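You operate a simulated robot arm through the tools that you are given. There is no shell and no other tool. Be economical: measure what you need, move in short steps, check, and stop when the job is done.

Carry out the task below with a simulated robot arm. There is one attempt and no reset: what you move stays moved.

JOB
Fit the bag roll on its holder and shut the drawer again.
Fine: the roll lies in the cupboard drawer.

It is judged by the outcome, as a careful person would: the job done as asked, and still so three seconds after it is handed in. It fails if anything else is knocked over, pushed out of place, dropped, spilled or broken.

ROBOT AND FRAMES
A 7-joint arm with a two-finger parallel gripper, fixed in place. Base frame: the origin is at the foot of the arm, x ahead of it, y to its left, z up. Lengths are in mm, angles in degrees, forces in N, time in s.
Its first joint turns from -166.0 to 166.0 degrees. Payload 4.4 kg.
The TCP is the grasp point between the finger pads, 23 mm short of the fingertips. In the tool frame z runs along the fingers and y along their closing line. Largest opening 94 mm; finger width 38, thickness 10; the body of the gripper, 54 by 96 mm, starts 39 mm behind the TCP.
Orientation is told as [roll, pitch, yaw] about the base's x, y, z axes, in that order, counted from this pose: with the fingers straight down and closing along the base's y, the tool's x points along the base's -x, its y along +y and its z along -z.

CONTROLS
- The arm moves only by the tool play_rows. Its argument "steps" is a list of rows, each an object (a shift or turn left out is 0, a gripper value left out holds the last) with "slide": the shift along the base's x, y, z in mm, a list of three; "turn": the turn, a rotation vector about the base's x, y, z in degrees, a list of three; "hand": the opening, from 0 (shut) to 1 (fully open). In form: [{"slide": [tx, ty, tz], "turn": [rx, ry, rz], "hand": hand}, ...]. A call has 1 to 8 rows; each row is the pose to reach, as a shift and turn from the pose commanded when the call began. A row lasts 0.2 s, in which the tool goes at most 50 mm and 8.6 degrees; a call with a longer step from one row to the next is refused whole, and so is a gripper value outside its range. A pose out of reach is approached as far as the arm can. The call stops where the force on the tool passes 40 N (or 10 N more than at its start, if that is more) or the arm is blocked; 0.2 s more then pass. Each finger travels about 72 mm/s and halts on what it meets, pressing with about 24 N; the grip force reading is that of the motor and also rises with nothing between the fingers. The clock runs only during rows and for 0.2 s after the last one: add rows that repeat a pose to give the fingers time. It gives the time, the measured TCP pose, the force on the tool (base axes), the opening and the grip force at its end, in the units of the frame above (readings bear some noise).
- Cameras (640 x 400 px; columns grow to the right, rows downward): "scene" is fixed at [50.1, -500.1, 1192.6]; the picture's right is [0.45, -0.89, 0.00], its down [-0.11, -0.05, -0.99] and it looks along [0.89, 0.44, -0.12] (base axes); focal length 332 px, centre (320, 200). "wrist" rides on the gripper at [86, 16, -75] in the tool frame; the picture's right is [-0.18, 0.98, 0.00], its down [-0.58, -0.11, -0.81] and it looks along [-0.79, -0.15, 0.59] (tool axes); focal length 243 px, centre (320, 200).
- capture(camera): a new picture of that camera. The clock stands still meanwhile.
- measure_at(camera, pixels): for up to 12 pixels [column, row] of the newest picture of that camera ("zoom" is the newest enlarged one), the place [x, y, z] in the base frame of the surface seen there, good to about 2 mm. The clock stands still meanwhile.
- close_up(camera, box): a new picture of the part [left, top, right, bottom] of that camera's present view, enlarged. The clock stands still meanwhile.
- hand_in(): hands the job in; it is judged then, once.

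Work in short steps. Measure before you move; look again where a grasp or a placing could have gone wrong, and mend it. You have 80 turns and 46 pictures in all, those below and enlarged ones among them. Open the gripper and draw the arm clear of the work before you hand the job in, unless the task says otherwise; then end with one line.

The tools are called after ">>>" by a JSON object that holds its "fn" and its "kwargs". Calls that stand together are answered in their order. play_rows: Moves the arm, as the interface text tells. Its arguments: {"type":"object","properties":{"steps":{"type":"array","items":{"type":"object","properties":{"slide":{"type":"array","items":{"type":"number"}},"turn":{"type":"array","items":{"type":"number"}},"hand":{"type":"number"}}}}},"required":["steps"]} The other tools are called the same way: capture (camera) takes a picture; measure_at (camera, pixels) gives the place of the surface under pixels of a picture; close_up (camera, box) takes an enlarged picture of a part of a camera's view; hand_in () hands the job in.

At the start:

```text
clock: 0.0
tcp_pos: [747.0, -56.0, 1230.4]
tool_rot: [0.1, 0.0, 0.0]
ft_force: [0.1, -0.6, -0.3]
width: 93.9
grasp_force: 0.0
```

scene: 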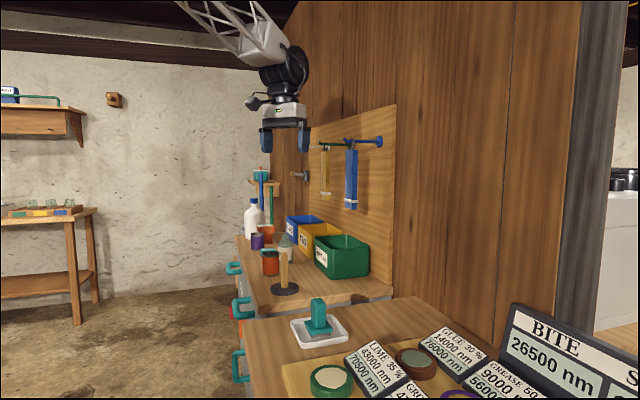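
wrist: 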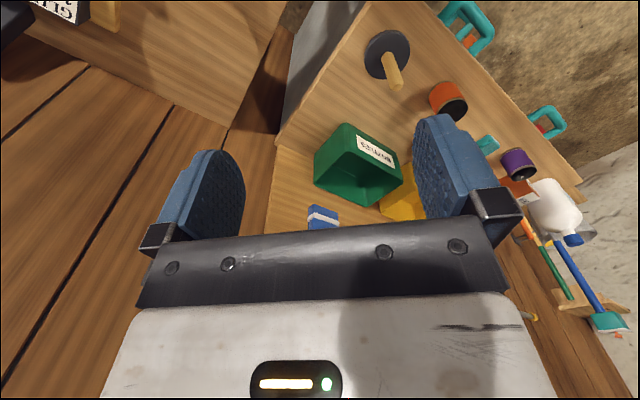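

The scene picture shows a cupboard with teal handles around (240,300) and an upright spindle on a dark base at (285,270). I'll enlarge that area first.

>>> {"fn": "close_up", "kwargs": {"camera": "scene", "box": [210, 160, 410, 400]}}

>>> {"fn": "close_up", "kwargs": {"camera": "scene", "box": [230, 120, 400, 226]}}

>>> {"fn": "measure_at", "kwargs": {"camera": "scene", "pixels": [[285, 289], [283, 250], [232, 268], [240, 308], [238, 366], [340, 250], [301, 176], [270, 265], [262, 285], [300, 310], [380, 200], [285, 243]]}}

```text
1.67 times, centred on (310, 280) of scene
```

zoom: 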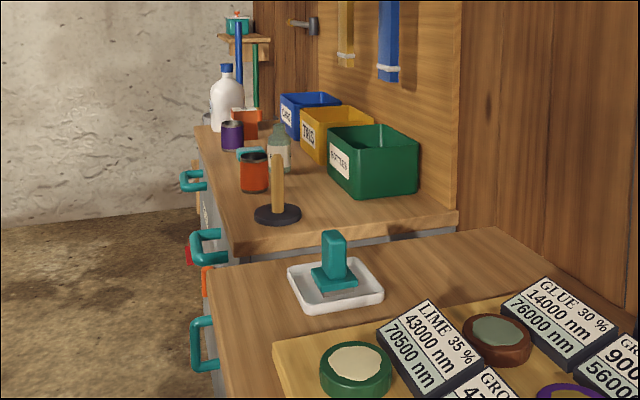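

```text
3.76 times, centred on (315, 173) of scene
```

zoom: 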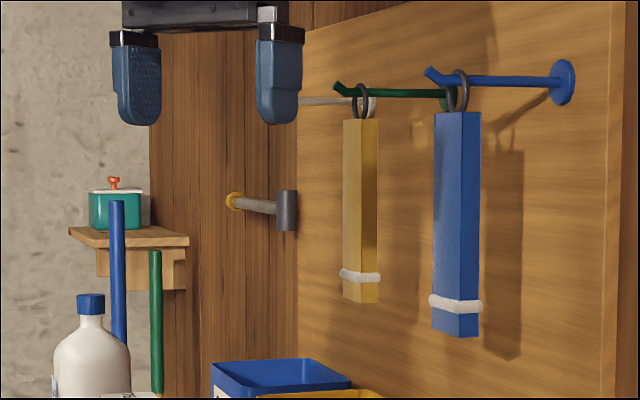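

```text
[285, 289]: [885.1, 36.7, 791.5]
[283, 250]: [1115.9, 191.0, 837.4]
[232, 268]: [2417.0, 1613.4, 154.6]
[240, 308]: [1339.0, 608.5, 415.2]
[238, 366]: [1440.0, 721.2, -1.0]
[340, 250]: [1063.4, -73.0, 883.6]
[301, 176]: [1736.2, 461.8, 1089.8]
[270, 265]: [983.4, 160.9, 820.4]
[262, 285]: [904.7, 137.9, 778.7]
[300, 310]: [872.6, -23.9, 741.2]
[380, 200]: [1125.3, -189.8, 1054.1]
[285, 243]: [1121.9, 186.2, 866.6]
```

The spindle base is at about (885,37,790). Next I'll look closely at the drawer fronts and handles on the left.

>>> {"fn": "close_up", "kwargs": {"camera": "scene", "box": [215, 220, 335, 400]}}

>>> {"fn": "measure_at", "kwargs": {"camera": "scene", "pixels": [[240, 352], [236, 301], [248, 301], [236, 263], [275, 330], [320, 335], [380, 300], [330, 380], [250, 245], [283, 270], [300, 285], [245, 375]]}}

```text
2.22 times, centred on (275, 310) of scene
```

zoom: 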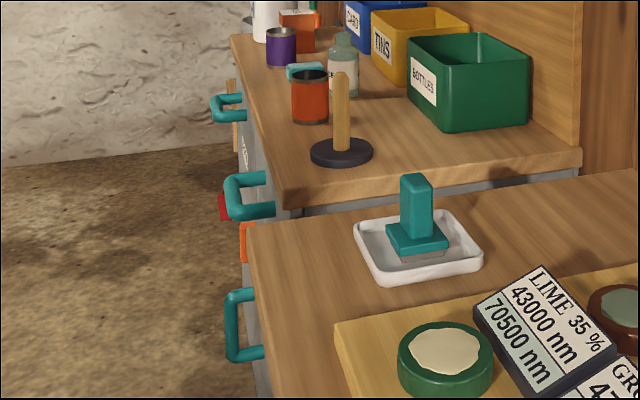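

```text
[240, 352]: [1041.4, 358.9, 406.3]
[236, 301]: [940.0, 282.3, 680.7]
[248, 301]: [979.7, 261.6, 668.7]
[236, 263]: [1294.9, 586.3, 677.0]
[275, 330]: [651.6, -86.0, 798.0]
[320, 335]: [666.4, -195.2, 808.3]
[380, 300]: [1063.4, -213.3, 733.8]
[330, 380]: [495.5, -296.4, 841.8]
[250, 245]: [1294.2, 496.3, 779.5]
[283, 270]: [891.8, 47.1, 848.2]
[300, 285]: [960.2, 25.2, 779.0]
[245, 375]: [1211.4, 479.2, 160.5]
```

Now I'll measure the handles and fronts in the enlarged picture: near handle (232,330), middle handle (235,195), far handle (215,108).

>>> {"fn": "measure_at", "kwargs": {"camera": "zoom", "pixels": [[231, 325], [250, 292], [250, 355], [231, 198], [252, 178], [252, 210], [215, 108], [236, 98], [246, 240], [224, 207], [251, 260], [255, 330]]}}

>>> {"fn": "measure_at", "kwargs": {"camera": "scene", "pixels": [[255, 322], [390, 297], [268, 308], [262, 300], [238, 238], [392, 150], [302, 135], [281, 292], [272, 288], [300, 291]]}}

```text
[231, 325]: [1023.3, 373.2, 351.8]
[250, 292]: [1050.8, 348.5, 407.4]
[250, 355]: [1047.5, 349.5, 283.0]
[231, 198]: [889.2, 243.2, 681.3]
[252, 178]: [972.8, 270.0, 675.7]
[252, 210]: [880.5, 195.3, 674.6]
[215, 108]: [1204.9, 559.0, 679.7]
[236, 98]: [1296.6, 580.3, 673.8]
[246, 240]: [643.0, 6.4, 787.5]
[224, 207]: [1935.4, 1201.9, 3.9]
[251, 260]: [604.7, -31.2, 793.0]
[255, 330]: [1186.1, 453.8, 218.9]
```

```text
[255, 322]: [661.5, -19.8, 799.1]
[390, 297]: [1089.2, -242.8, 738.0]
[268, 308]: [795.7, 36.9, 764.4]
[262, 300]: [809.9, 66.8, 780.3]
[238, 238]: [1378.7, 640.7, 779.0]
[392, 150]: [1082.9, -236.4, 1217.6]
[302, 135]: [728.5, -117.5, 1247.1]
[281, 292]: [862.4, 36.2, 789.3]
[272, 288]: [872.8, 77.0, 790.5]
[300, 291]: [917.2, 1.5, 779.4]
```

The spindle on the dark base (about (890,40), base z≈790) must be the roll holder. The drawer has a horizontal teal handle at about (915,263,680), and the cabinet front faces (-0.71,0.70). I'll move out in front of it, turning the tool 45° about z so the fingers close along the drawer's pull direction.

>>> {"fn": "play_rows", "kwargs": {"steps": [{"slide": [10, 42, -15], "turn": [0, 0, 6]}, {"slide": [20, 84, -30], "turn": [0, 0, 12]}, {"slide": [30, 126, -45], "turn": [0, 0, 18]}, {"slide": [40, 168, -60], "turn": [0, 0, 24]}, {"slide": [50, 210, -75], "turn": [0, 0, 30]}, {"slide": [60, 252, -95], "turn": [0, 0, 36]}, {"slide": [70, 294, -115], "turn": [0, 0, 41]}, {"slide": [80, 330, -140], "turn": [0, 0, 45]}]}}

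>>> {"fn": "capture", "kwargs": {"camera": "wrist"}}

```text
clock: 1.8
tcp_pos: [826.3, 278.8, 1091.1]
tool_rot: [0.0, -0.1, 45.1]
ft_force: [0.2, 0.0, 0.8]
width: 93.8
grasp_force: 0.1
```

```text
40 pictures are left
```

wrist: 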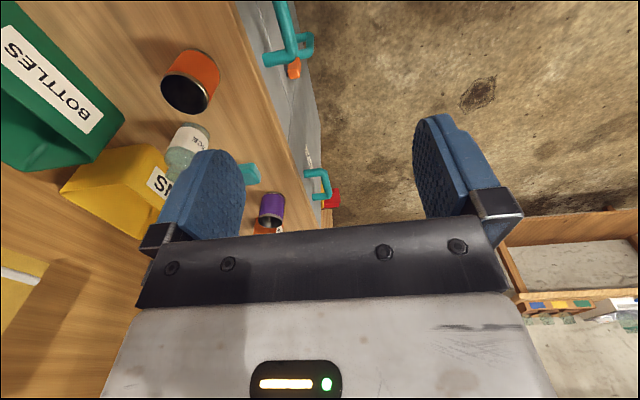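

The near handle shows at (285,45) and the far one at (318,185). I'll measure those, the handle bar and the gap behind it.

>>> {"fn": "close_up", "kwargs": {"camera": "wrist", "box": [220, 0, 380, 100]}}

>>> {"fn": "measure_at", "kwargs": {"camera": "wrist", "pixels": [[281, 8], [289, 35], [309, 45], [292, 52], [268, 60], [293, 70], [276, 100], [262, 70], [327, 185], [331, 198], [288, 120]]}}

```text
4.00 times, centred on (300, 50) of wrist
```

zoom: 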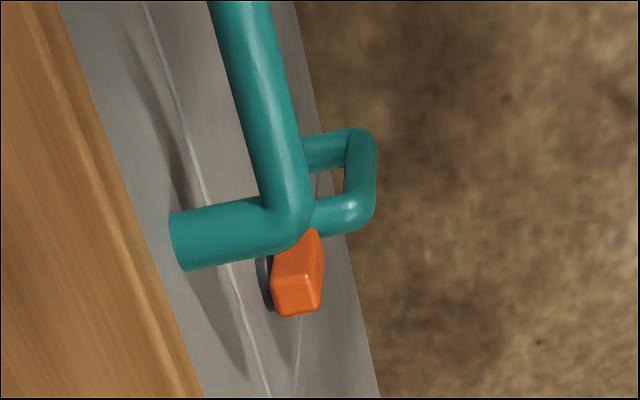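

```text
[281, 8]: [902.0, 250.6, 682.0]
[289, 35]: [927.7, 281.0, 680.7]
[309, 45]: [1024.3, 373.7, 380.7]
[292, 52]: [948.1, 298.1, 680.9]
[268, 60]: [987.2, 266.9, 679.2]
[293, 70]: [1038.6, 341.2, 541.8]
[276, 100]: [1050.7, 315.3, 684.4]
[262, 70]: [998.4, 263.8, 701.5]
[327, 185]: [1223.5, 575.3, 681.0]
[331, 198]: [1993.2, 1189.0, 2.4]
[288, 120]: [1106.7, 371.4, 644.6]
```

The bar's top sits at z≈682, about 64 mm out from the front, and its middle is near (913,254). I'll go over it at z≈780 and check the reading.

>>> {"fn": "play_rows", "kwargs": {"steps": [{"slide": [15, -4, -45]}, {"slide": [30, -8, -90]}, {"slide": [45, -12, -135]}, {"slide": [60, -16, -180]}, {"slide": [75, -20, -225]}, {"slide": [86, -24, -270]}, {"slide": [86, -24, -310]}, {"slide": [86, -24, -310]}]}}

>>> {"fn": "capture", "kwargs": {"camera": "wrist"}}

>>> {"fn": "close_up", "kwargs": {"camera": "scene", "box": [180, 160, 340, 400]}}

```text
clock: 3.4
tcp_pos: [915.0, 245.9, 804.5]
tool_rot: [-0.3, -0.4, 45.1]
ft_force: [-5.7, -3.0, 14.5]
width: 92.8
grasp_force: 0.1
stopped in row 7: the force on the tool passed its limit (the readings are from after the stop); the commanded pose is now the measured one
```

```text
38 pictures are left
```

wrist: 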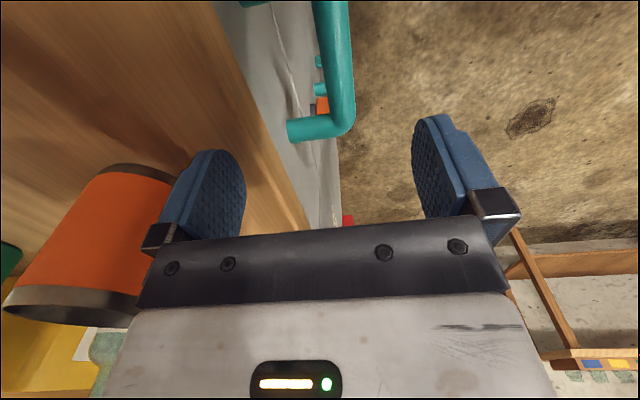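

```text
1.67 times, centred on (260, 280) of scene
```

zoom: 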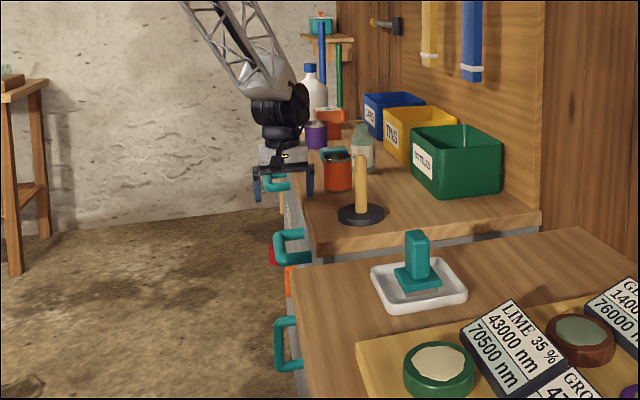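

The inner fingertip touched the countertop edge because the opening was too wide. I'll lift, shift 12 mm outward and narrow the opening to about 55 mm.

>>> {"fn": "play_rows", "kwargs": {"steps": [{"slide": [0, 0, 20]}, {"slide": [-9, 8, 25], "hand": 0.6}, {"slide": [-9, 8, 25], "hand": 0.6}, {"slide": [-9, 8, 25], "hand": 0.6}]}}

>>> {"fn": "capture", "kwargs": {"camera": "wrist"}}

>>> {"fn": "measure_at", "kwargs": {"camera": "wrist", "pixels": [[331, 10], [340, 60], [348, 110], [320, 60], [300, 125], [295, 80], [250, 140], [345, 125]]}}

```text
clock: 4.4
tcp_pos: [905.4, 255.3, 825.2]
tool_rot: [-0.1, -0.3, 45.0]
ft_force: [-0.9, 0.0, -0.2]
width: 56.3
grasp_force: 0.0
```

```text
36 pictures are left
```

wrist: 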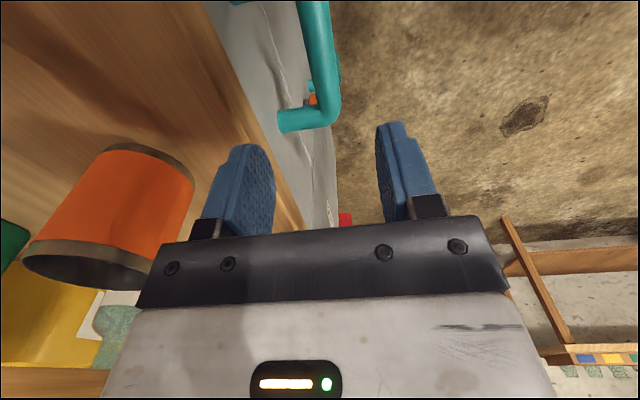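

```text
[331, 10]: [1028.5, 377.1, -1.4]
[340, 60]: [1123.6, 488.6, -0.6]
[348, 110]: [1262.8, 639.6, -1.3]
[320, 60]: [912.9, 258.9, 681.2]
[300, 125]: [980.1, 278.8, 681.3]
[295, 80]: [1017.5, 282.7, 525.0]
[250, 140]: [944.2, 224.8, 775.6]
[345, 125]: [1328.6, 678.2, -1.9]
```

The TCP is centred over the bar, with its offset from the front at 65 mm against about 62 mm for the bar. I'll go down to z≈673 and close on it.

>>> {"fn": "play_rows", "kwargs": {"steps": [{"slide": [1, -1, -45]}, {"slide": [1, -1, -90]}, {"slide": [1, -1, -130]}, {"slide": [1, -1, -152]}, {"slide": [1, -1, -152], "hand": 0.1}, {"slide": [1, -1, -152], "hand": 0.1}, {"slide": [1, -1, -152], "hand": 0.1}]}}

```text
clock: 5.1
tcp_pos: [913.3, 257.8, 741.5]
tool_rot: [-0.6, -1.0, 44.8]
ft_force: [-6.5, 0.5, 15.4]
width: 56.0
grasp_force: 0.1
stopped in row 3: the force on the tool passed its limit (the readings are from after the stop); the commanded pose is now the measured one
```

The stop at z≈741 is the gripper body meeting the countertop overhang. I'll lift, tilt the tool 25° so it leans away from the cabinet, and back off to a pre-grasp point along the tilted axis.

>>> {"fn": "play_rows", "kwargs": {"steps": [{"slide": [-5, 5, 30]}, {"slide": [-20, 20, 50]}, {"slide": [-30, 30, 50], "turn": [-6, -6, 0]}, {"slide": [-30, 30, 40], "turn": [-12, -12, 0]}, {"slide": [-30, 25, 20], "turn": [-17.6, -17.8, 0]}, {"slide": [-25, 18, -7], "turn": [-17.6, -17.8, 0]}, {"slide": [-25, 18, -7], "turn": [-17.6, -17.8, 0]}]}}

>>> {"fn": "close_up", "kwargs": {"camera": "scene", "box": [200, 230, 320, 350]}}

>>> {"fn": "capture", "kwargs": {"camera": "wrist"}}

```text
clock: 6.7
tcp_pos: [888.7, 276.0, 732.8]
tool_rot: [-25.6, -1.2, 45.3]
ft_force: [-0.6, -0.3, -0.3]
width: 56.4
grasp_force: 0.1
```

```text
3.33 times, centred on (260, 290) of scene
```

zoom: 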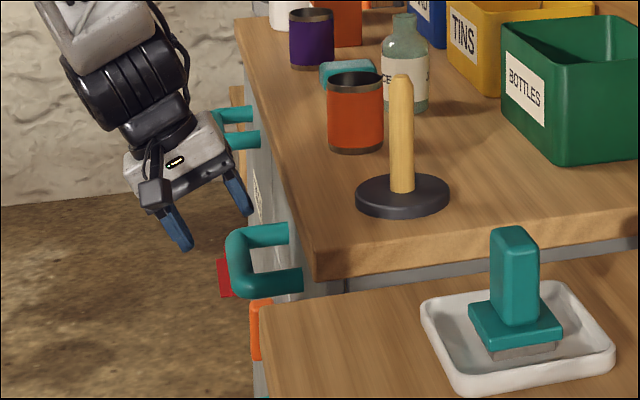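

```text
34 pictures are left
```

wrist: 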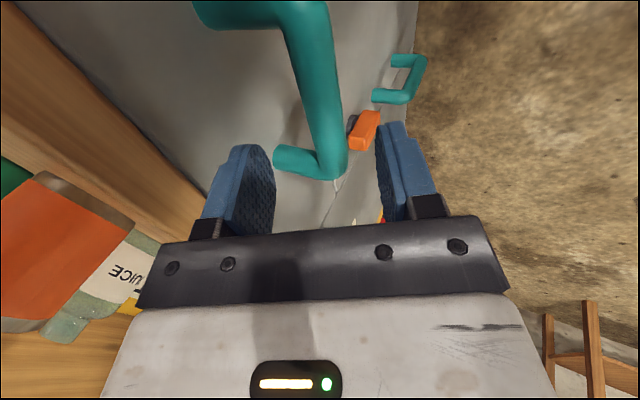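

The tilted fingers straddle the bar cleanly. I'll advance 70 mm along the tool axis and close.

>>> {"fn": "play_rows", "kwargs": {"steps": [{"slide": [8, -8, -22]}, {"slide": [15, -15, -44]}, {"slide": [21, -21, -63]}, {"slide": [21, -21, -63], "hand": 0.1}, {"slide": [21, -21, -63], "hand": 0.1}, {"slide": [21, -21, -63], "hand": 0.1}]}}

```text
clock: 8.1
tcp_pos: [909.9, 255.2, 668.8]
tool_rot: [-25.6, -1.2, 45.3]
ft_force: [-3.1, 12.1, -4.0]
width: 24.7
grasp_force: 44.6
```

The fingers are on the bar, with a width of 24.7 mm. I'll pull the drawer outward about 100 mm along (-0.71,0.70).

>>> {"fn": "play_rows", "kwargs": {"steps": [{"slide": [-14, 14, 0]}, {"slide": [-28, 28, 0]}, {"slide": [-42, 42, 0]}, {"slide": [-56, 56, 0]}, {"slide": [-71, 70, 0]}]}}

>>> {"fn": "capture", "kwargs": {"camera": "scene"}}

```text
clock: 8.7
tcp_pos: [886.2, 276.4, 669.7]
tool_rot: [-25.7, -1.1, 45.1]
ft_force: [6.0, 4.8, -8.3]
width: 24.8
grasp_force: 44.6
stopped in row 2: the force on the tool passed its limit (the readings are from after the stop); the commanded pose is now the measured one
```

```text
33 pictures are left
```

scene: 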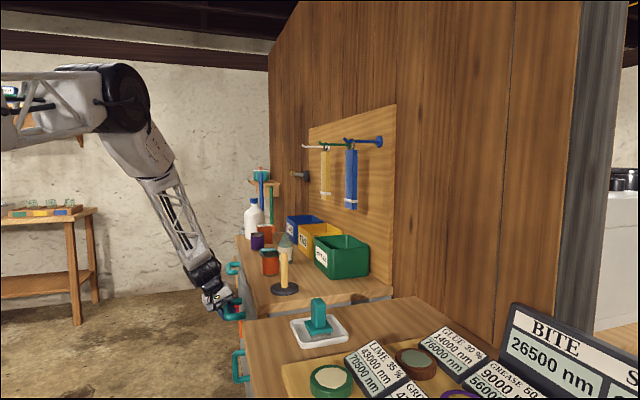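

The tool moved about 31 mm before the force limit stopped it. I'll pull on more slowly to see whether this is drag or a catch.

>>> {"fn": "play_rows", "kwargs": {"steps": [{"slide": [-4, 4, 0]}, {"slide": [-9, 9, 0]}, {"slide": [-14, 14, 0]}, {"slide": [-19, 19, 0]}, {"slide": [-24, 24, 0]}, {"slide": [-30, 30, 0]}]}}

>>> {"fn": "capture", "kwargs": {"camera": "wrist"}}

```text
clock: 10.1
tcp_pos: [857.6, 305.3, 668.9]
tool_rot: [-25.6, -1.1, 45.3]
ft_force: [6.2, 4.6, -5.0]
width: 24.7
grasp_force: 45.1
```

```text
32 pictures are left
```

wrist: 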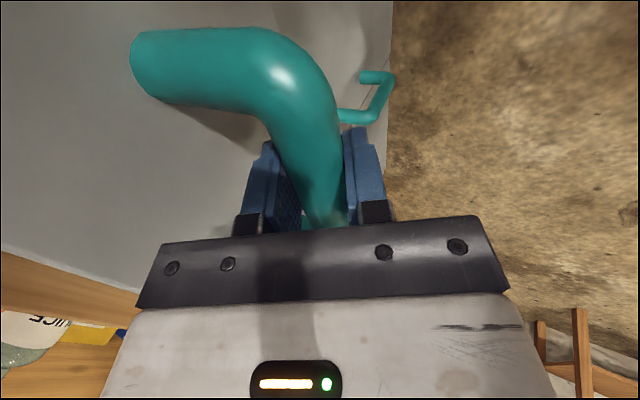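

The drawer is coming out, about 72 mm so far. I'll continue at a moderate speed.

>>> {"fn": "play_rows", "kwargs": {"steps": [{"slide": [-5, 5, 0]}, {"slide": [-12, 12, 0]}, {"slide": [-20, 20, 0]}, {"slide": [-28, 28, 0]}, {"slide": [-36, 36, 0]}, {"slide": [-44, 44, 0]}, {"slide": [-52, 52, 0]}, {"slide": [-58, 58, 0]}]}}

>>> {"fn": "play_rows", "kwargs": {"steps": [{"slide": [-5, 5, 0]}, {"slide": [-12, 12, 0]}, {"slide": [-20, 20, 0]}, {"slide": [-28, 28, 0]}, {"slide": [-36, 36, 0]}, {"slide": [-44, 44, 0]}, {"slide": [-50, 50, 0]}, {"slide": [-55, 55, 0]}]}}

>>> {"fn": "capture", "kwargs": {"camera": "scene"}}

```text
clock: 11.9
tcp_pos: [799.1, 365.4, 668.8]
tool_rot: [-25.6, -1.2, 45.3]
ft_force: [26.3, 24.5, -14.3]
width: 25.3
grasp_force: 45.0
```

```text
clock: 13.7
tcp_pos: [743.2, 419.3, 669.6]
tool_rot: [-25.6, -0.9, 45.1]
ft_force: [4.7, 3.6, -4.4]
width: 24.6
grasp_force: 45.2
```

```text
31 pictures are left
```

scene: 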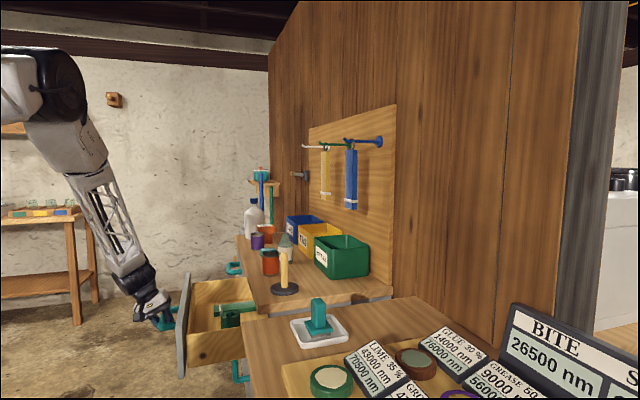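

The drawer is open about 233 mm and something green shows inside at (235,312). I'll release and back away along the tilted axis.

>>> {"fn": "play_rows", "kwargs": {"steps": [{"slide": [0, 0, 0], "hand": 0.6}, {"slide": [0, 0, 0], "hand": 0.6}, {"slide": [0, 0, 0], "hand": 0.6}, {"slide": [-8, 8, 24], "hand": 0.6}, {"slide": [-15, 15, 46], "hand": 0.6}, {"slide": [-25, 25, 85], "hand": 0.6}, {"slide": [-30, 30, 130], "hand": 0.6}]}}

>>> {"fn": "close_up", "kwargs": {"camera": "scene", "box": [160, 220, 320, 400]}}

```text
clock: 15.3
tcp_pos: [711.7, 449.7, 796.5]
tool_rot: [-25.7, -1.0, 45.4]
ft_force: [-0.1, -0.3, -0.6]
width: 56.3
grasp_force: 0.1
```

```text
2.22 times, centred on (240, 310) of scene
```

zoom: 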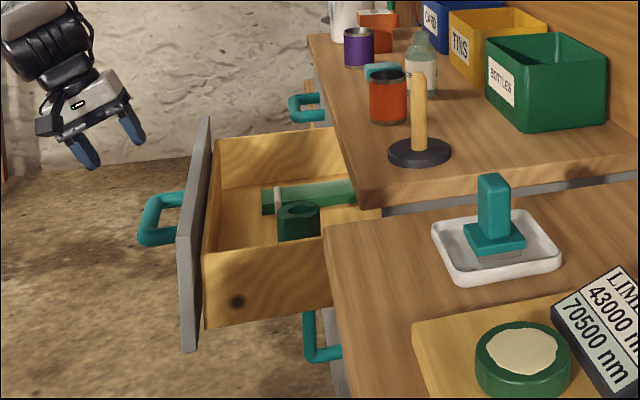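

Two green rolls lie in the drawer: a dark one with a hole facing us and a lighter one behind it. I'll straighten the tool and move to where the wrist camera can look down into the drawer.

>>> {"fn": "play_rows", "kwargs": {"steps": [{"slide": [0, -10, 45], "turn": [0, 0, 0]}, {"slide": [10, -40, 80], "turn": [4, 4, 0]}, {"slide": [25, -80, 105], "turn": [8, 8, 0]}, {"slide": [40, -120, 125], "turn": [13, 13, 0]}, {"slide": [55, -160, 140], "turn": [17.6, 17.8, 0]}, {"slide": [70, -195, 154], "turn": [17.6, 17.8, 0]}, {"slide": [78, -218, 154], "turn": [17.6, 17.8, 0]}]}}

>>> {"fn": "capture", "kwargs": {"camera": "wrist"}}

```text
clock: 16.9
tcp_pos: [790.7, 231.5, 950.6]
tool_rot: [-0.5, -0.9, 44.8]
ft_force: [-0.6, -0.1, -0.1]
width: 56.1
grasp_force: 0.1
```

```text
29 pictures are left
```

wrist: 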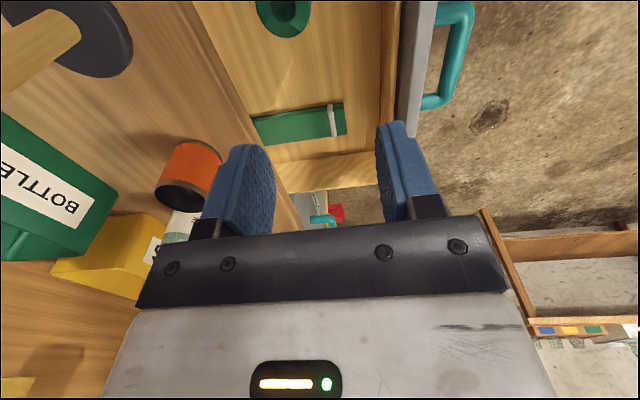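

Both objects show: the dark green one at (283,12) and the lighter one, with a white band, at (300,123). I'll shift back along the front for a fuller view.

>>> {"fn": "play_rows", "kwargs": {"steps": [{"slide": [-30, -30, 10]}, {"slide": [-60, -60, 20]}, {"slide": [-80, -80, 20]}, {"slide": [-80, -80, 20]}]}}

>>> {"fn": "close_up", "kwargs": {"camera": "wrist", "box": [190, 0, 430, 150]}}

>>> {"fn": "close_up", "kwargs": {"camera": "scene", "box": [215, 285, 265, 345]}}

```text
clock: 17.9
tcp_pos: [711.5, 150.7, 971.6]
tool_rot: [-0.6, -0.8, 44.8]
ft_force: [0.3, 1.2, -0.8]
width: 56.4
grasp_force: 0.0
```

```text
2.67 times, centred on (310, 75) of wrist
```

zoom: 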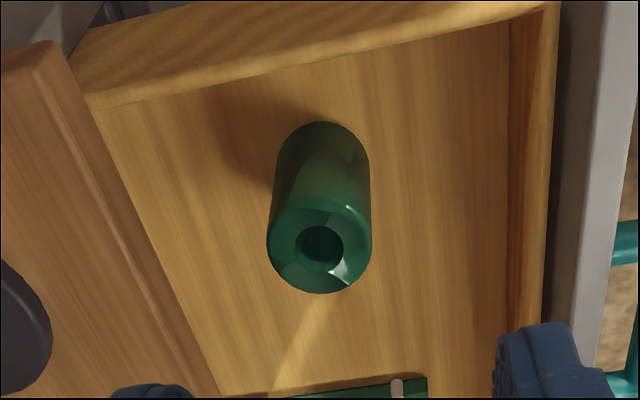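

```text
6.67 times, centred on (240, 315) of scene
```

zoom: 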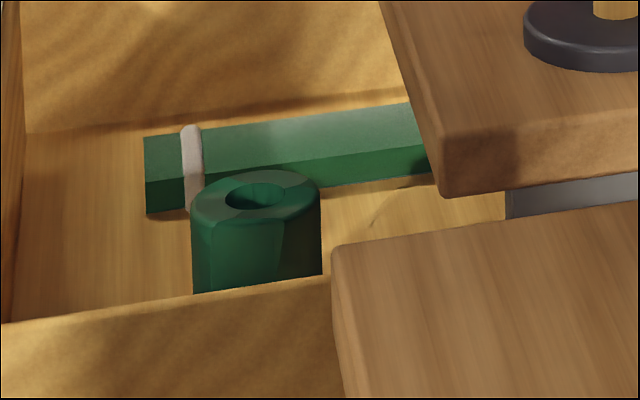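

The roll stands upright with its hole on top, and the other item is a flat packet. I'll measure both from here.

>>> {"fn": "measure_at", "kwargs": {"camera": "zoom", "pixels": [[200, 205], [312, 195], [255, 178], [260, 217], [257, 255], [255, 195], [300, 215], [225, 220], [60, 250], [330, 150]]}}

>>> {"fn": "close_up", "kwargs": {"camera": "wrist", "box": [190, 0, 430, 150]}}

>>> {"fn": "measure_at", "kwargs": {"camera": "wrist", "pixels": [[310, 91], [310, 82], [310, 106], [294, 92], [326, 90], [310, 50], [280, 120], [370, 60], [395, 80]]}}

```text
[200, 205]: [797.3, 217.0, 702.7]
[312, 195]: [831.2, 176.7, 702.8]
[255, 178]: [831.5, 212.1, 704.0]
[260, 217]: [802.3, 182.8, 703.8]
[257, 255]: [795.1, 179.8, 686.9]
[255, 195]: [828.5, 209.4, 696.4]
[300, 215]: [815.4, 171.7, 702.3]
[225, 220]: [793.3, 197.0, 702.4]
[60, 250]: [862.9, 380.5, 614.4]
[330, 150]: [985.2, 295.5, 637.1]
```

```text
2.67 times, centred on (310, 75) of wrist
```

zoom: 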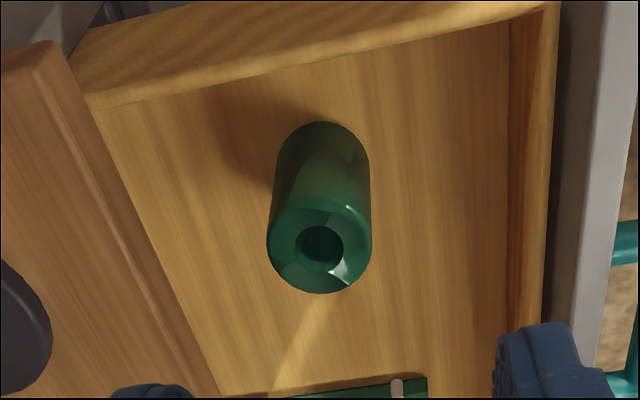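

```text
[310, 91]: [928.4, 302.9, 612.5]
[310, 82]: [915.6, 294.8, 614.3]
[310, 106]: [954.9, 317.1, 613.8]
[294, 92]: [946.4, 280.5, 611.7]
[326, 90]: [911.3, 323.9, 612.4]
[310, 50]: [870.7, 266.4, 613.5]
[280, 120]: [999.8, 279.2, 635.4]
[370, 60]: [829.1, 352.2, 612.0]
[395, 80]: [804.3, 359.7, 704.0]
```

The wrist measurements used the older full picture, so I'll measure on the newest enlarged one instead.

>>> {"fn": "measure_at", "kwargs": {"camera": "zoom", "pixels": [[275, 250], [366, 245], [320, 215], [320, 288], [320, 245], [290, 225], [350, 275], [320, 125], [260, 200], [400, 250], [420, 120], [160, 120]]}}

```text
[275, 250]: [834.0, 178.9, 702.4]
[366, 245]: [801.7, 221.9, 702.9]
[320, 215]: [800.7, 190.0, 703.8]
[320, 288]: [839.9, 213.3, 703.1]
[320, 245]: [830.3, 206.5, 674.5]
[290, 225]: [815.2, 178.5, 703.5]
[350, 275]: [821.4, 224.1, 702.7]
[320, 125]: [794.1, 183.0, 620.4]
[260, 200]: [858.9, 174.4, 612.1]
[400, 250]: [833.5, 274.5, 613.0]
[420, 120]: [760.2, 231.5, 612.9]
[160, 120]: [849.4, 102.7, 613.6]
```

Roll: top centre at about (818,200), top z≈703, diameter about 55, upright on the floor at z 613. Next I'll move to view the spindle from above and locate it precisely.

>>> {"fn": "play_rows", "kwargs": {"steps": [{"slide": [35, -30, 10]}, {"slide": [70, -60, 10]}, {"slide": [105, -90, 10]}, {"slide": [114, -96, 10]}, {"slide": [114, -96, 10]}]}}

>>> {"fn": "capture", "kwargs": {"camera": "wrist"}}

```text
clock: 19.1
tcp_pos: [825.1, 56.3, 981.2]
tool_rot: [-0.6, -0.9, 44.8]
ft_force: [0.6, -0.4, 0.5]
width: 56.4
grasp_force: 0.2
```

```text
25 pictures are left
```

wrist: 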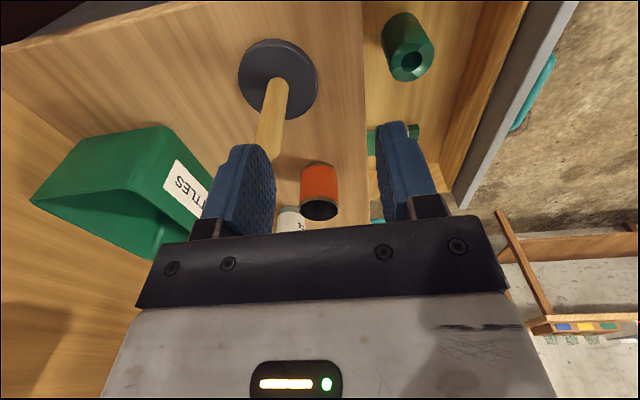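

Spindle and base are both visible (base centre around (278,80)). I'll measure base rim points and spindle points.

>>> {"fn": "measure_at", "kwargs": {"camera": "wrist", "pixels": [[243, 70], [315, 80], [275, 42], [300, 105], [277, 82], [274, 100], [268, 125], [262, 125], [278, 120], [266, 150], [273, 145], [262, 155]]}}

>>> {"fn": "close_up", "kwargs": {"camera": "wrist", "box": [220, 30, 348, 110]}}

```text
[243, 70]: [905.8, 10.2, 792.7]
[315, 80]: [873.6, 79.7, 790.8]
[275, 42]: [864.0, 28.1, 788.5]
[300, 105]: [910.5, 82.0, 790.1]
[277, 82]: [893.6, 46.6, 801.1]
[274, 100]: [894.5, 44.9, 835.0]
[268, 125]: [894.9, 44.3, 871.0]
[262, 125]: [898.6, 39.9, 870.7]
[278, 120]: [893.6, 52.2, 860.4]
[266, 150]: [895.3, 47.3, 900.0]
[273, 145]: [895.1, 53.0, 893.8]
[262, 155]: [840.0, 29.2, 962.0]
```

```text
5.00 times, centred on (284, 70) of wrist
```

zoom: 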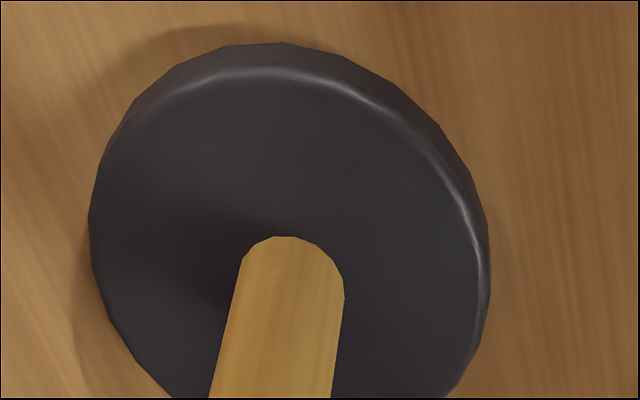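

I'll measure rim points in the enlargement so I can fit a circle to the base.

>>> {"fn": "measure_at", "kwargs": {"camera": "zoom", "pixels": [[98, 220], [480, 300], [290, 78], [125, 330], [445, 385], [180, 105], [455, 200], [380, 115], [105, 280], [478, 250]]}}

>>> {"fn": "play_rows", "kwargs": {"steps": [{"slide": [-25, -25, 20]}, {"slide": [-50, -50, 40]}, {"slide": [-50, -50, 40]}]}}

>>> {"fn": "capture", "kwargs": {"camera": "wrist"}}

```text
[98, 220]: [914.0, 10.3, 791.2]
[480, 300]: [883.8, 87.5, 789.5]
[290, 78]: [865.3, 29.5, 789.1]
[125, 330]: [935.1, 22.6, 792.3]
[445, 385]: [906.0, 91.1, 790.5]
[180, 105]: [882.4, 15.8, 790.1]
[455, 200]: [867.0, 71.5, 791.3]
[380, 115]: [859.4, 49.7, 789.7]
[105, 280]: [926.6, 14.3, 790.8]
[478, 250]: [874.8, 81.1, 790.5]
```

```text
clock: 19.9
tcp_pos: [776.3, 7.1, 1019.9]
tool_rot: [-0.4, -0.9, 44.8]
ft_force: [0.8, -0.3, -0.1]
width: 56.2
grasp_force: 0.1
```

```text
23 pictures are left
```

wrist: 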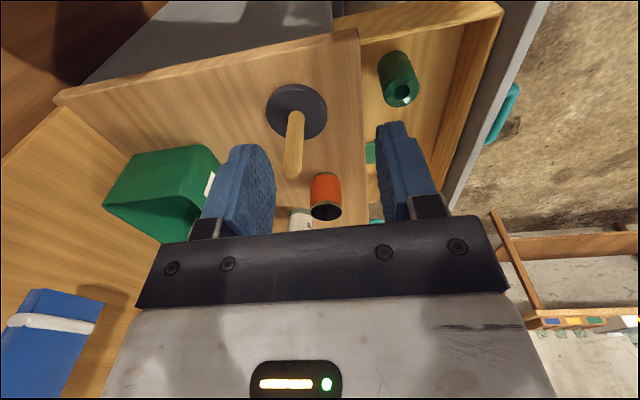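

The circle fit puts the base centre at about (902,50), matching the spindle estimates. Now the spindle top at (292,172) and the roll top.

>>> {"fn": "close_up", "kwargs": {"camera": "wrist", "box": [272, 130, 320, 190]}}

>>> {"fn": "measure_at", "kwargs": {"camera": "wrist", "pixels": [[292, 174], [291, 170], [286, 168], [297, 168], [292, 160], [382, 93], [416, 92], [400, 80], [402, 106], [500, 20], [410, 28]]}}

```text
6.67 times, centred on (296, 160) of wrist
```

zoom: 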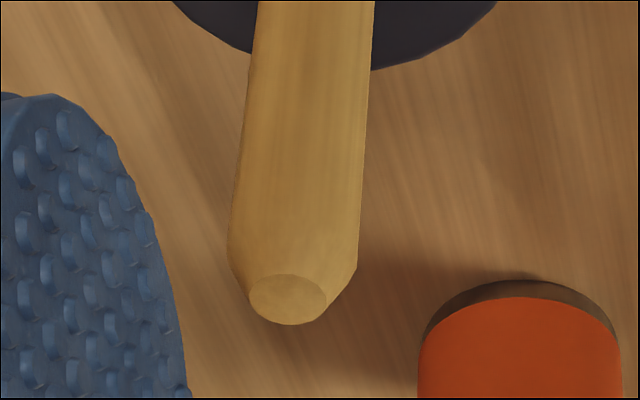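

```text
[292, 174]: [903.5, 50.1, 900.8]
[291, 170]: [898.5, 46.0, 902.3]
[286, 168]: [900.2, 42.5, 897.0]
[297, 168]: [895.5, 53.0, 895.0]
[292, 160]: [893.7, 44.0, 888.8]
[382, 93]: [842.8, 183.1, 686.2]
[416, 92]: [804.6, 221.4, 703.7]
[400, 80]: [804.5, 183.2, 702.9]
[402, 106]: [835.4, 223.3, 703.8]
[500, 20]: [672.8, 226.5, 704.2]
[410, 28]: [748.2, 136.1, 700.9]
```

The spindle top is at (902.5,50,902) and the roll centre at about (820,201). I'll go above the roll with an opening of about 80 mm, correcting the slight tilt.

>>> {"fn": "play_rows", "kwargs": {"steps": [{"slide": [6, 40, -10], "turn": [-0.3, 0.8, 0], "hand": 0.85}, {"slide": [13, 80, -30], "turn": [-0.3, 0.8, 0]}, {"slide": [22, 120, -60], "turn": [-0.3, 0.8, 0]}, {"slide": [33, 155, -95], "turn": [-0.3, 0.8, 0]}, {"slide": [44, 185, -130], "turn": [-0.3, 0.8, 0]}, {"slide": [44, 194, -175], "turn": [-0.3, 0.8, 0]}, {"slide": [44, 194, -220], "turn": [-0.3, 0.8, 0]}, {"slide": [44, 194, -220], "turn": [-0.3, 0.8, 0]}]}}

>>> {"fn": "capture", "kwargs": {"camera": "wrist"}}

```text
refused: row 3 steps farther than a row can; nothing moved
```

```text
21 pictures are left
```

wrist: 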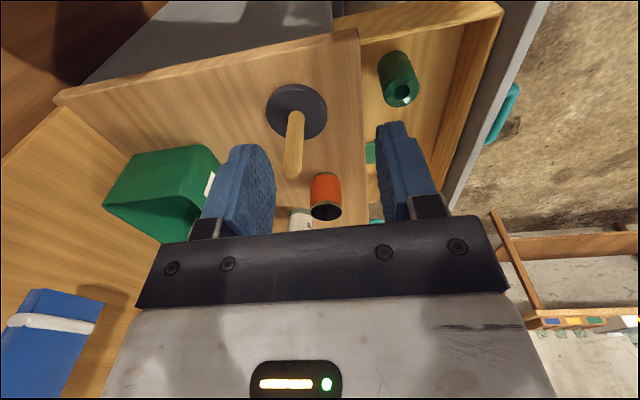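

The call was refused because one row stepped too far. I'll repeat it with smaller steps.

>>> {"fn": "play_rows", "kwargs": {"steps": [{"slide": [6, 40, -10], "turn": [-0.3, 0.8, 0], "hand": 0.85}, {"slide": [13, 80, -28], "turn": [-0.3, 0.8, 0]}, {"slide": [22, 115, -55], "turn": [-0.3, 0.8, 0]}, {"slide": [31, 148, -85], "turn": [-0.3, 0.8, 0]}, {"slide": [40, 178, -118], "turn": [-0.3, 0.8, 0]}, {"slide": [44, 194, -160], "turn": [-0.3, 0.8, 0]}, {"slide": [44, 194, -200], "turn": [-0.3, 0.8, 0]}, {"slide": [44, 194, -220], "turn": [-0.3, 0.8, 0]}]}}

>>> {"fn": "capture", "kwargs": {"camera": "wrist"}}

```text
clock: 21.7
tcp_pos: [820.3, 199.7, 803.8]
tool_rot: [-0.2, -0.3, 44.9]
ft_force: [-1.2, 0.8, -0.2]
width: 79.9
grasp_force: 0.0
```

```text
20 pictures are left
```

wrist: 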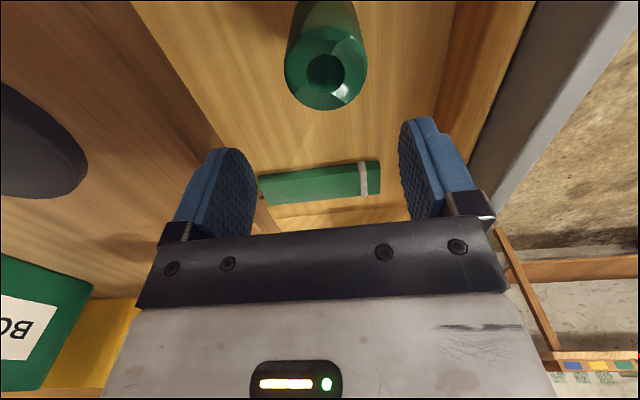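

The roll top is in clear view at (325,75). I'll measure the rim for a final centre check.

>>> {"fn": "measure_at", "kwargs": {"camera": "wrist", "pixels": [[288, 75], [363, 70], [327, 105], [300, 98], [355, 92], [325, 30], [305, 45], [350, 42], [308, 72], [344, 72]]}}

```text
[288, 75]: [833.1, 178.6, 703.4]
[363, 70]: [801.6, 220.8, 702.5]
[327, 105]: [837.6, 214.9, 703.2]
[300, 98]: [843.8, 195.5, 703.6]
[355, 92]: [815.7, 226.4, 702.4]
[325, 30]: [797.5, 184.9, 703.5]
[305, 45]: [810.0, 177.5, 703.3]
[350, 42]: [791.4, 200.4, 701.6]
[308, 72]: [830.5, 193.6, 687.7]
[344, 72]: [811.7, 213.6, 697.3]
```

The roll centre is (818,201.5), with a radius of about 26. I'll go down to z≈695 and close.

>>> {"fn": "play_rows", "kwargs": {"steps": [{"slide": [-2, 1.5, -40]}, {"slide": [-2, 1.5, -80]}, {"slide": [-2, 1.5, -108]}, {"slide": [-2, 1.5, -108]}, {"slide": [-2, 1.5, -108], "hand": 0.4}, {"slide": [-2, 1.5, -108], "hand": 0.4}, {"slide": [-2, 1.5, -108], "hand": 0.4}]}}

```text
clock: 23.3
tcp_pos: [814.8, 199.4, 695.1]
tool_rot: [-0.1, -0.1, 44.8]
ft_force: [0.9, -0.2, -0.5]
width: 56.9
grasp_force: 23.5
```

The roll is gripped at a width of 56.9 mm. I'll lift it straight up so its bottom clears the spindle top.

>>> {"fn": "play_rows", "kwargs": {"steps": [{"slide": [0, 0, 20], "hand": 0.3}, {"slide": [0, 0, 55]}, {"slide": [0, 0, 95]}, {"slide": [0, 0, 140]}, {"slide": [0, 0, 185]}, {"slide": [0, 0, 230]}, {"slide": [0, 0, 275]}, {"slide": [0, 0, 310]}]}}

>>> {"fn": "capture", "kwargs": {"camera": "wrist"}}

>>> {"fn": "close_up", "kwargs": {"camera": "scene", "box": [200, 160, 320, 310]}}

```text
clock: 25.1
tcp_pos: [815.8, 202.7, 1004.7]
tool_rot: [-0.2, -0.1, 44.8]
ft_force: [-0.6, 0.5, -2.4]
width: 56.8
grasp_force: 24.2
```

```text
19 pictures are left
```

wrist: 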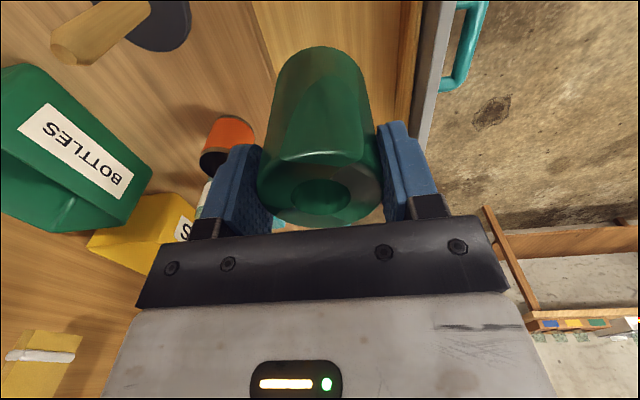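

```text
2.67 times, centred on (260, 235) of scene
```

zoom: 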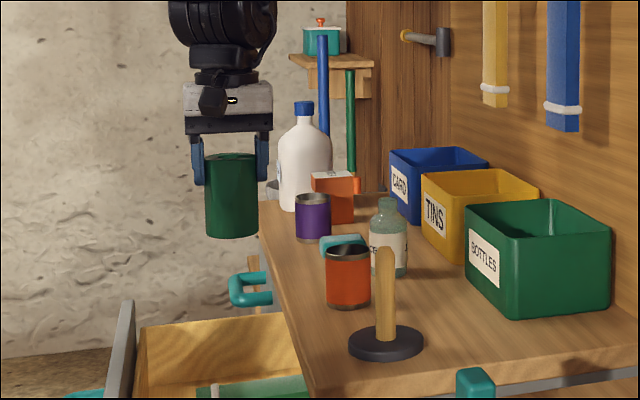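

The roll hangs upright in the grip. I'll measure its upper rim to find its offset from the TCP.

>>> {"fn": "measure_at", "kwargs": {"camera": "wrist", "pixels": [[262, 185], [378, 185], [320, 152], [285, 162], [352, 160], [300, 221], [350, 218], [320, 223], [270, 205], [372, 205], [293, 195], [349, 195]]}}

```text
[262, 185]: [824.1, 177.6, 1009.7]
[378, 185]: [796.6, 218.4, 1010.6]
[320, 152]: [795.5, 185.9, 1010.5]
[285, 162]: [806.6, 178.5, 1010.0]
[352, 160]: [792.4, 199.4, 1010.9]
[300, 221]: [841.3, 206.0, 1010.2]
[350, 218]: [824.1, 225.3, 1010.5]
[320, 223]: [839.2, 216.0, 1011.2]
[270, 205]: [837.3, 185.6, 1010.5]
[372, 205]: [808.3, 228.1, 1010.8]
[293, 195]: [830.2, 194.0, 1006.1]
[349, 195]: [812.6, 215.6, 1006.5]
```

The roll centre is (816.7,202) with its bottom at z≈920. I'll shift by (85.8,-152) to bring it over the spindle at (902.5,50).

>>> {"fn": "play_rows", "kwargs": {"steps": [{"slide": [12, -22, 3]}, {"slide": [32, -56, 6]}, {"slide": [52, -92, 6]}, {"slide": [70, -124, 6]}, {"slide": [80, -142, 6]}, {"slide": [85.8, -152, 6]}, {"slide": [85.8, -152, 6]}, {"slide": [85.8, -152, 6]}]}}

>>> {"fn": "capture", "kwargs": {"camera": "wrist"}}

>>> {"fn": "close_up", "kwargs": {"camera": "scene", "box": [250, 180, 330, 300]}}

```text
clock: 26.9
tcp_pos: [903.2, 48.6, 1014.2]
tool_rot: [-0.2, -0.1, 44.8]
ft_force: [0.0, -0.6, -1.7]
width: 56.8
grasp_force: 23.8
```

```text
17 pictures are left
```

wrist: 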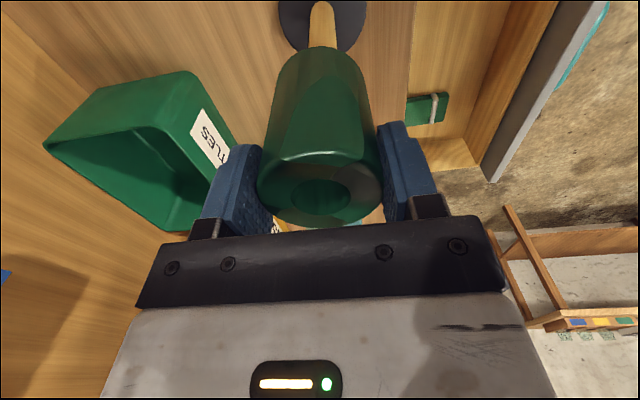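

```text
3.33 times, centred on (290, 240) of scene
```

zoom: 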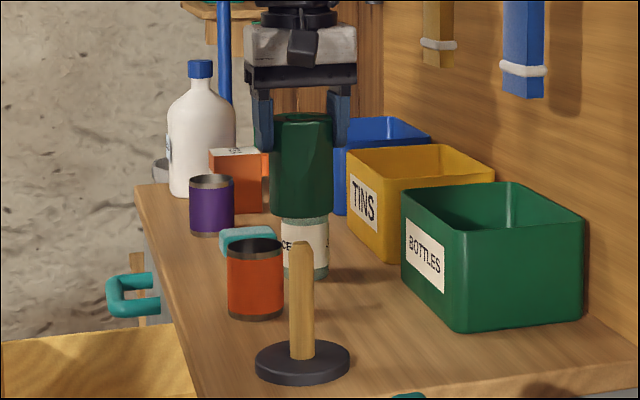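

In the scene picture the roll (column ~302) lines up with the spindle (~301). I'll check the depth direction using the rim in the wrist picture.

>>> {"fn": "measure_at", "kwargs": {"camera": "wrist", "pixels": [[320, 152], [320, 223], [285, 162], [350, 218], [270, 205], [372, 185], [352, 160], [300, 221], [322, 15], [322, 35], [312, 30], [333, 30]]}}

```text
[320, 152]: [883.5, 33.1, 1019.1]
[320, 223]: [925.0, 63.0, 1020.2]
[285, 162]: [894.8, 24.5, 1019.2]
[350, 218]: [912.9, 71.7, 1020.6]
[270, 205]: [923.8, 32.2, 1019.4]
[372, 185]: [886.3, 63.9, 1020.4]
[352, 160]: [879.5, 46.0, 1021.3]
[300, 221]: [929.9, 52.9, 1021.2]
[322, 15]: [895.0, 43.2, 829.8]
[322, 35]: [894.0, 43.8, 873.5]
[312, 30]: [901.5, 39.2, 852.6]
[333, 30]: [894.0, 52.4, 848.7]
```

The roll centre measures (904.3,48.3) against the spindle at about (902.5,49.8). I'll correct by (-1.7,+1.4) and lower slowly to engage the tip.

>>> {"fn": "play_rows", "kwargs": {"steps": [{"slide": [-1.7, 1.4, 0]}, {"slide": [-1.7, 1.4, -8]}, {"slide": [-1.7, 1.4, -16]}, {"slide": [-1.7, 1.4, -24]}, {"slide": [-1.7, 1.4, -31]}, {"slide": [-1.7, 1.4, -38]}, {"slide": [-1.7, 1.4, -44]}, {"slide": [-1.7, 1.4, -50]}]}}

>>> {"fn": "close_up", "kwargs": {"camera": "scene", "box": [250, 180, 330, 300]}}

```text
clock: 28.7
tcp_pos: [900.8, 48.8, 960.8]
tool_rot: [-0.1, -0.2, 44.8]
ft_force: [0.8, 0.1, -1.1]
width: 57.0
grasp_force: 23.3
```

```text
3.33 times, centred on (290, 240) of scene
```

zoom: 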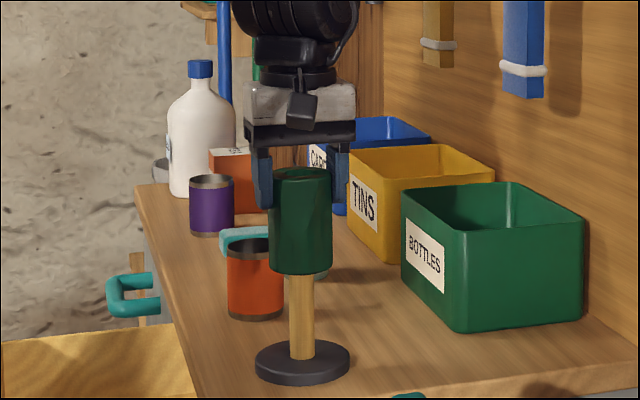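

The roll is threaded on the spindle with no contact force. I'll keep lowering to just above the base.

>>> {"fn": "play_rows", "kwargs": {"steps": [{"slide": [0, 0, -10]}, {"slide": [0, 0, -22]}, {"slide": [0, 0, -34]}, {"slide": [0, 0, -46]}, {"slide": [0, 0, -58]}, {"slide": [0, 0, -68]}, {"slide": [0, 0, -76]}, {"slide": [0, 0, -82]}]}}

>>> {"fn": "close_up", "kwargs": {"camera": "scene", "box": [250, 180, 330, 300]}}

```text
clock: 30.5
tcp_pos: [902.8, 51.1, 879.8]
tool_rot: [-0.2, -0.1, 44.8]
ft_force: [-0.2, -8.6, -2.0]
width: 56.8
grasp_force: 24.3
```

```text
3.33 times, centred on (290, 240) of scene
```

zoom: 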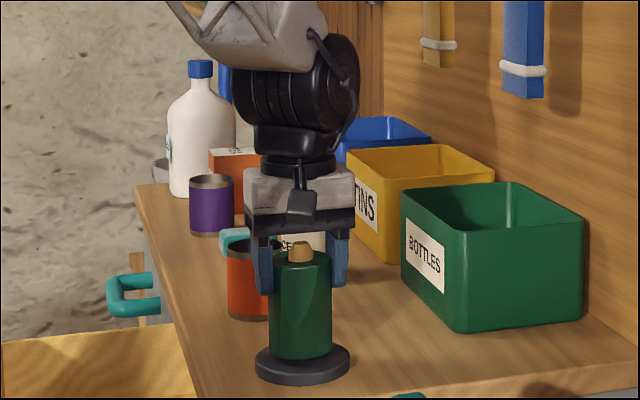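

The roll is almost seated, with the spindle tip showing through its top. I'll lower about 4 mm more and then open.

>>> {"fn": "play_rows", "kwargs": {"steps": [{"slide": [0, -1, -2]}, {"slide": [0, -1, -4]}, {"slide": [0, -1, -4]}, {"slide": [0, -1, -4], "hand": 0.85}, {"slide": [0, -1, -4], "hand": 0.85}, {"slide": [0, -1, -4], "hand": 0.85}]}}

>>> {"fn": "play_rows", "kwargs": {"steps": [{"slide": [0, 0, 15]}, {"slide": [0, 0, 45]}, {"slide": [0, 0, 85]}, {"slide": [0, 0, 130]}]}}

>>> {"fn": "close_up", "kwargs": {"camera": "scene", "box": [160, 190, 340, 400]}}

```text
clock: 31.9
tcp_pos: [902.8, 49.6, 875.0]
tool_rot: [-0.3, -0.1, 44.7]
ft_force: [0.1, 0.1, -0.1]
width: 79.9
grasp_force: 0.1
```

```text
clock: 32.9
tcp_pos: [904.5, 49.1, 1003.2]
tool_rot: [-0.2, -0.1, 44.8]
ft_force: [-0.4, 0.0, -1.8]
width: 79.8
grasp_force: 0.0
```

```text
1.90 times, centred on (250, 295) of scene
```

zoom: 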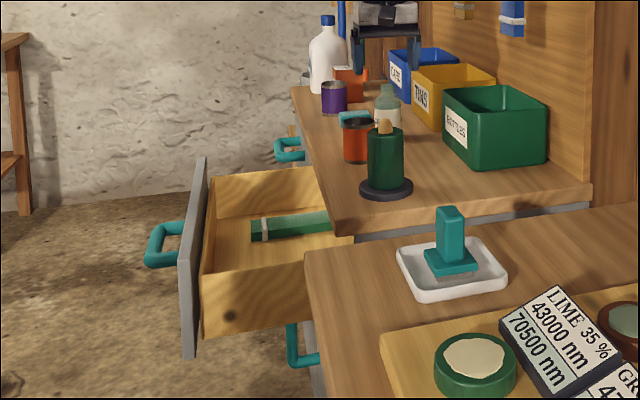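

The roll is seated on its holder. Next I'll return to the open drawer's handle at height, tilting the tool again on the way.

>>> {"fn": "play_rows", "kwargs": {"steps": [{"slide": [-18, 36, 10], "hand": 0.6}, {"slide": [-38, 80, 10]}, {"slide": [-58, 122, 10]}, {"slide": [-78, 164, 0]}, {"slide": [-98, 206, -10]}, {"slide": [-118, 246, -20]}, {"slide": [-138, 286, -35]}, {"slide": [-158, 326, -50]}]}}

>>> {"fn": "play_rows", "kwargs": {"steps": [{"slide": [-12, 26, -30], "turn": [-5, -5, 0]}, {"slide": [-24, 50, -60], "turn": [-10, -10, 0]}, {"slide": [-34, 74, -100], "turn": [-14, -14, 0]}, {"slide": [-34, 74, -145], "turn": [-17.6, -17.8, 0]}, {"slide": [-34, 74, -155], "turn": [-17.6, -17.8, 0]}]}}

>>> {"fn": "capture", "kwargs": {"camera": "wrist"}}

```text
clock: 34.7
tcp_pos: [744.9, 376.3, 952.8]
tool_rot: [-0.2, -0.1, 44.8]
ft_force: [-0.1, 0.4, -0.1]
width: 56.4
grasp_force: 0.0
```

```text
clock: 35.9
tcp_pos: [711.7, 450.7, 798.9]
tool_rot: [-25.3, -0.5, 44.8]
ft_force: [0.3, 0.0, 0.1]
width: 56.6
grasp_force: 0.2
```

```text
12 pictures are left
```

wrist: 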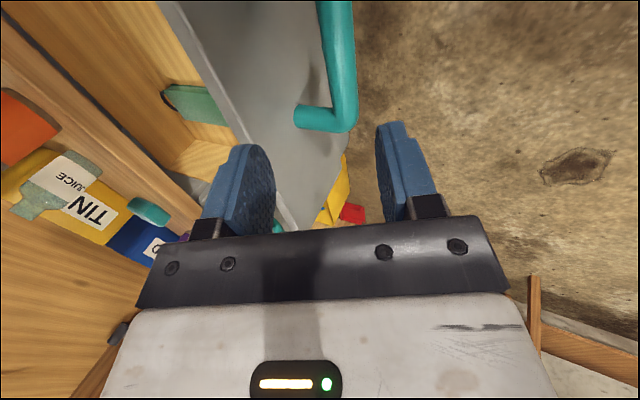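

The handle is where I left it. I'll reverse my retreat path onto the bar and close.

>>> {"fn": "play_rows", "kwargs": {"steps": [{"slide": [6, -6, -45]}, {"slide": [16, -16, -83]}, {"slide": [24, -24, -107]}, {"slide": [31, -31, -129]}, {"slide": [31, -31, -129]}, {"slide": [31, -31, -129], "hand": 0.1}, {"slide": [31, -31, -129], "hand": 0.1}, {"slide": [31, -31, -129], "hand": 0.1}]}}

```text
clock: 37.7
tcp_pos: [740.3, 415.2, 672.5]
tool_rot: [-25.2, -0.4, 44.9]
ft_force: [6.3, 4.4, -14.1]
width: 24.7
grasp_force: 44.9
```

Gripped at 24.7 mm again. I'll push the drawer in gradually.

>>> {"fn": "play_rows", "kwargs": {"steps": [{"slide": [5, -5, 0]}, {"slide": [12, -12, 0]}, {"slide": [20, -20, 0]}, {"slide": [28, -28, 0]}, {"slide": [36, -36, 0]}, {"slide": [44, -44, 0]}, {"slide": [52, -52, 0]}, {"slide": [58, -58, 0]}]}}

>>> {"fn": "play_rows", "kwargs": {"steps": [{"slide": [5, -5, 0]}, {"slide": [12, -12, 0]}, {"slide": [20, -20, 0]}, {"slide": [28, -28, 0]}, {"slide": [36, -36, 0]}, {"slide": [44, -44, 0]}, {"slide": [50, -50, 0]}, {"slide": [56, -56, 0]}]}}

```text
clock: 39.4
tcp_pos: [792.7, 364.0, 672.2]
tool_rot: [-25.3, -0.4, 44.7]
ft_force: [-2.3, -3.3, 5.9]
width: 25.0
grasp_force: 45.1
stopped in row 8: the force on the tool passed its limit (the readings are from after the stop); the commanded pose is now the measured one
```

```text
clock: 41.2
tcp_pos: [848.9, 308.4, 672.3]
tool_rot: [-25.1, -0.4, 44.8]
ft_force: [-5.1, -2.7, -7.4]
width: 24.7
grasp_force: 45.1
```

The drawer has about 84 mm left to go. I'll keep pushing, easing off near the end.

>>> {"fn": "play_rows", "kwargs": {"steps": [{"slide": [5, -5, 0]}, {"slide": [12, -12, 0]}, {"slide": [19, -19, 0]}, {"slide": [26, -26, 0]}, {"slide": [33, -33, 0]}, {"slide": [40, -40, 0]}, {"slide": [46, -46, 0]}, {"slide": [50, -50, 0]}]}}

>>> {"fn": "play_rows", "kwargs": {"steps": [{"slide": [2, -2, 0]}, {"slide": [4, -4, 0]}, {"slide": [6, -6, 0]}, {"slide": [8, -8, 0]}, {"slide": [10, -10, 0]}, {"slide": [12, -12, 0]}, {"slide": [14, -14, 0]}, {"slide": [16, -16, 0]}]}}

```text
clock: 43.0
tcp_pos: [898.7, 258.8, 671.9]
tool_rot: [-25.3, -0.3, 44.8]
ft_force: [-0.3, 1.9, 3.2]
width: 24.5
grasp_force: 45.2
```

```text
clock: 43.9
tcp_pos: [903.6, 252.9, 671.3]
tool_rot: [-25.3, -0.2, 44.9]
ft_force: [-13.8, 5.8, 9.8]
width: 25.2
grasp_force: 45.1
stopped in row 4: the force on the tool passed its limit (the readings are from after the stop); the commanded pose is now the measured one
```

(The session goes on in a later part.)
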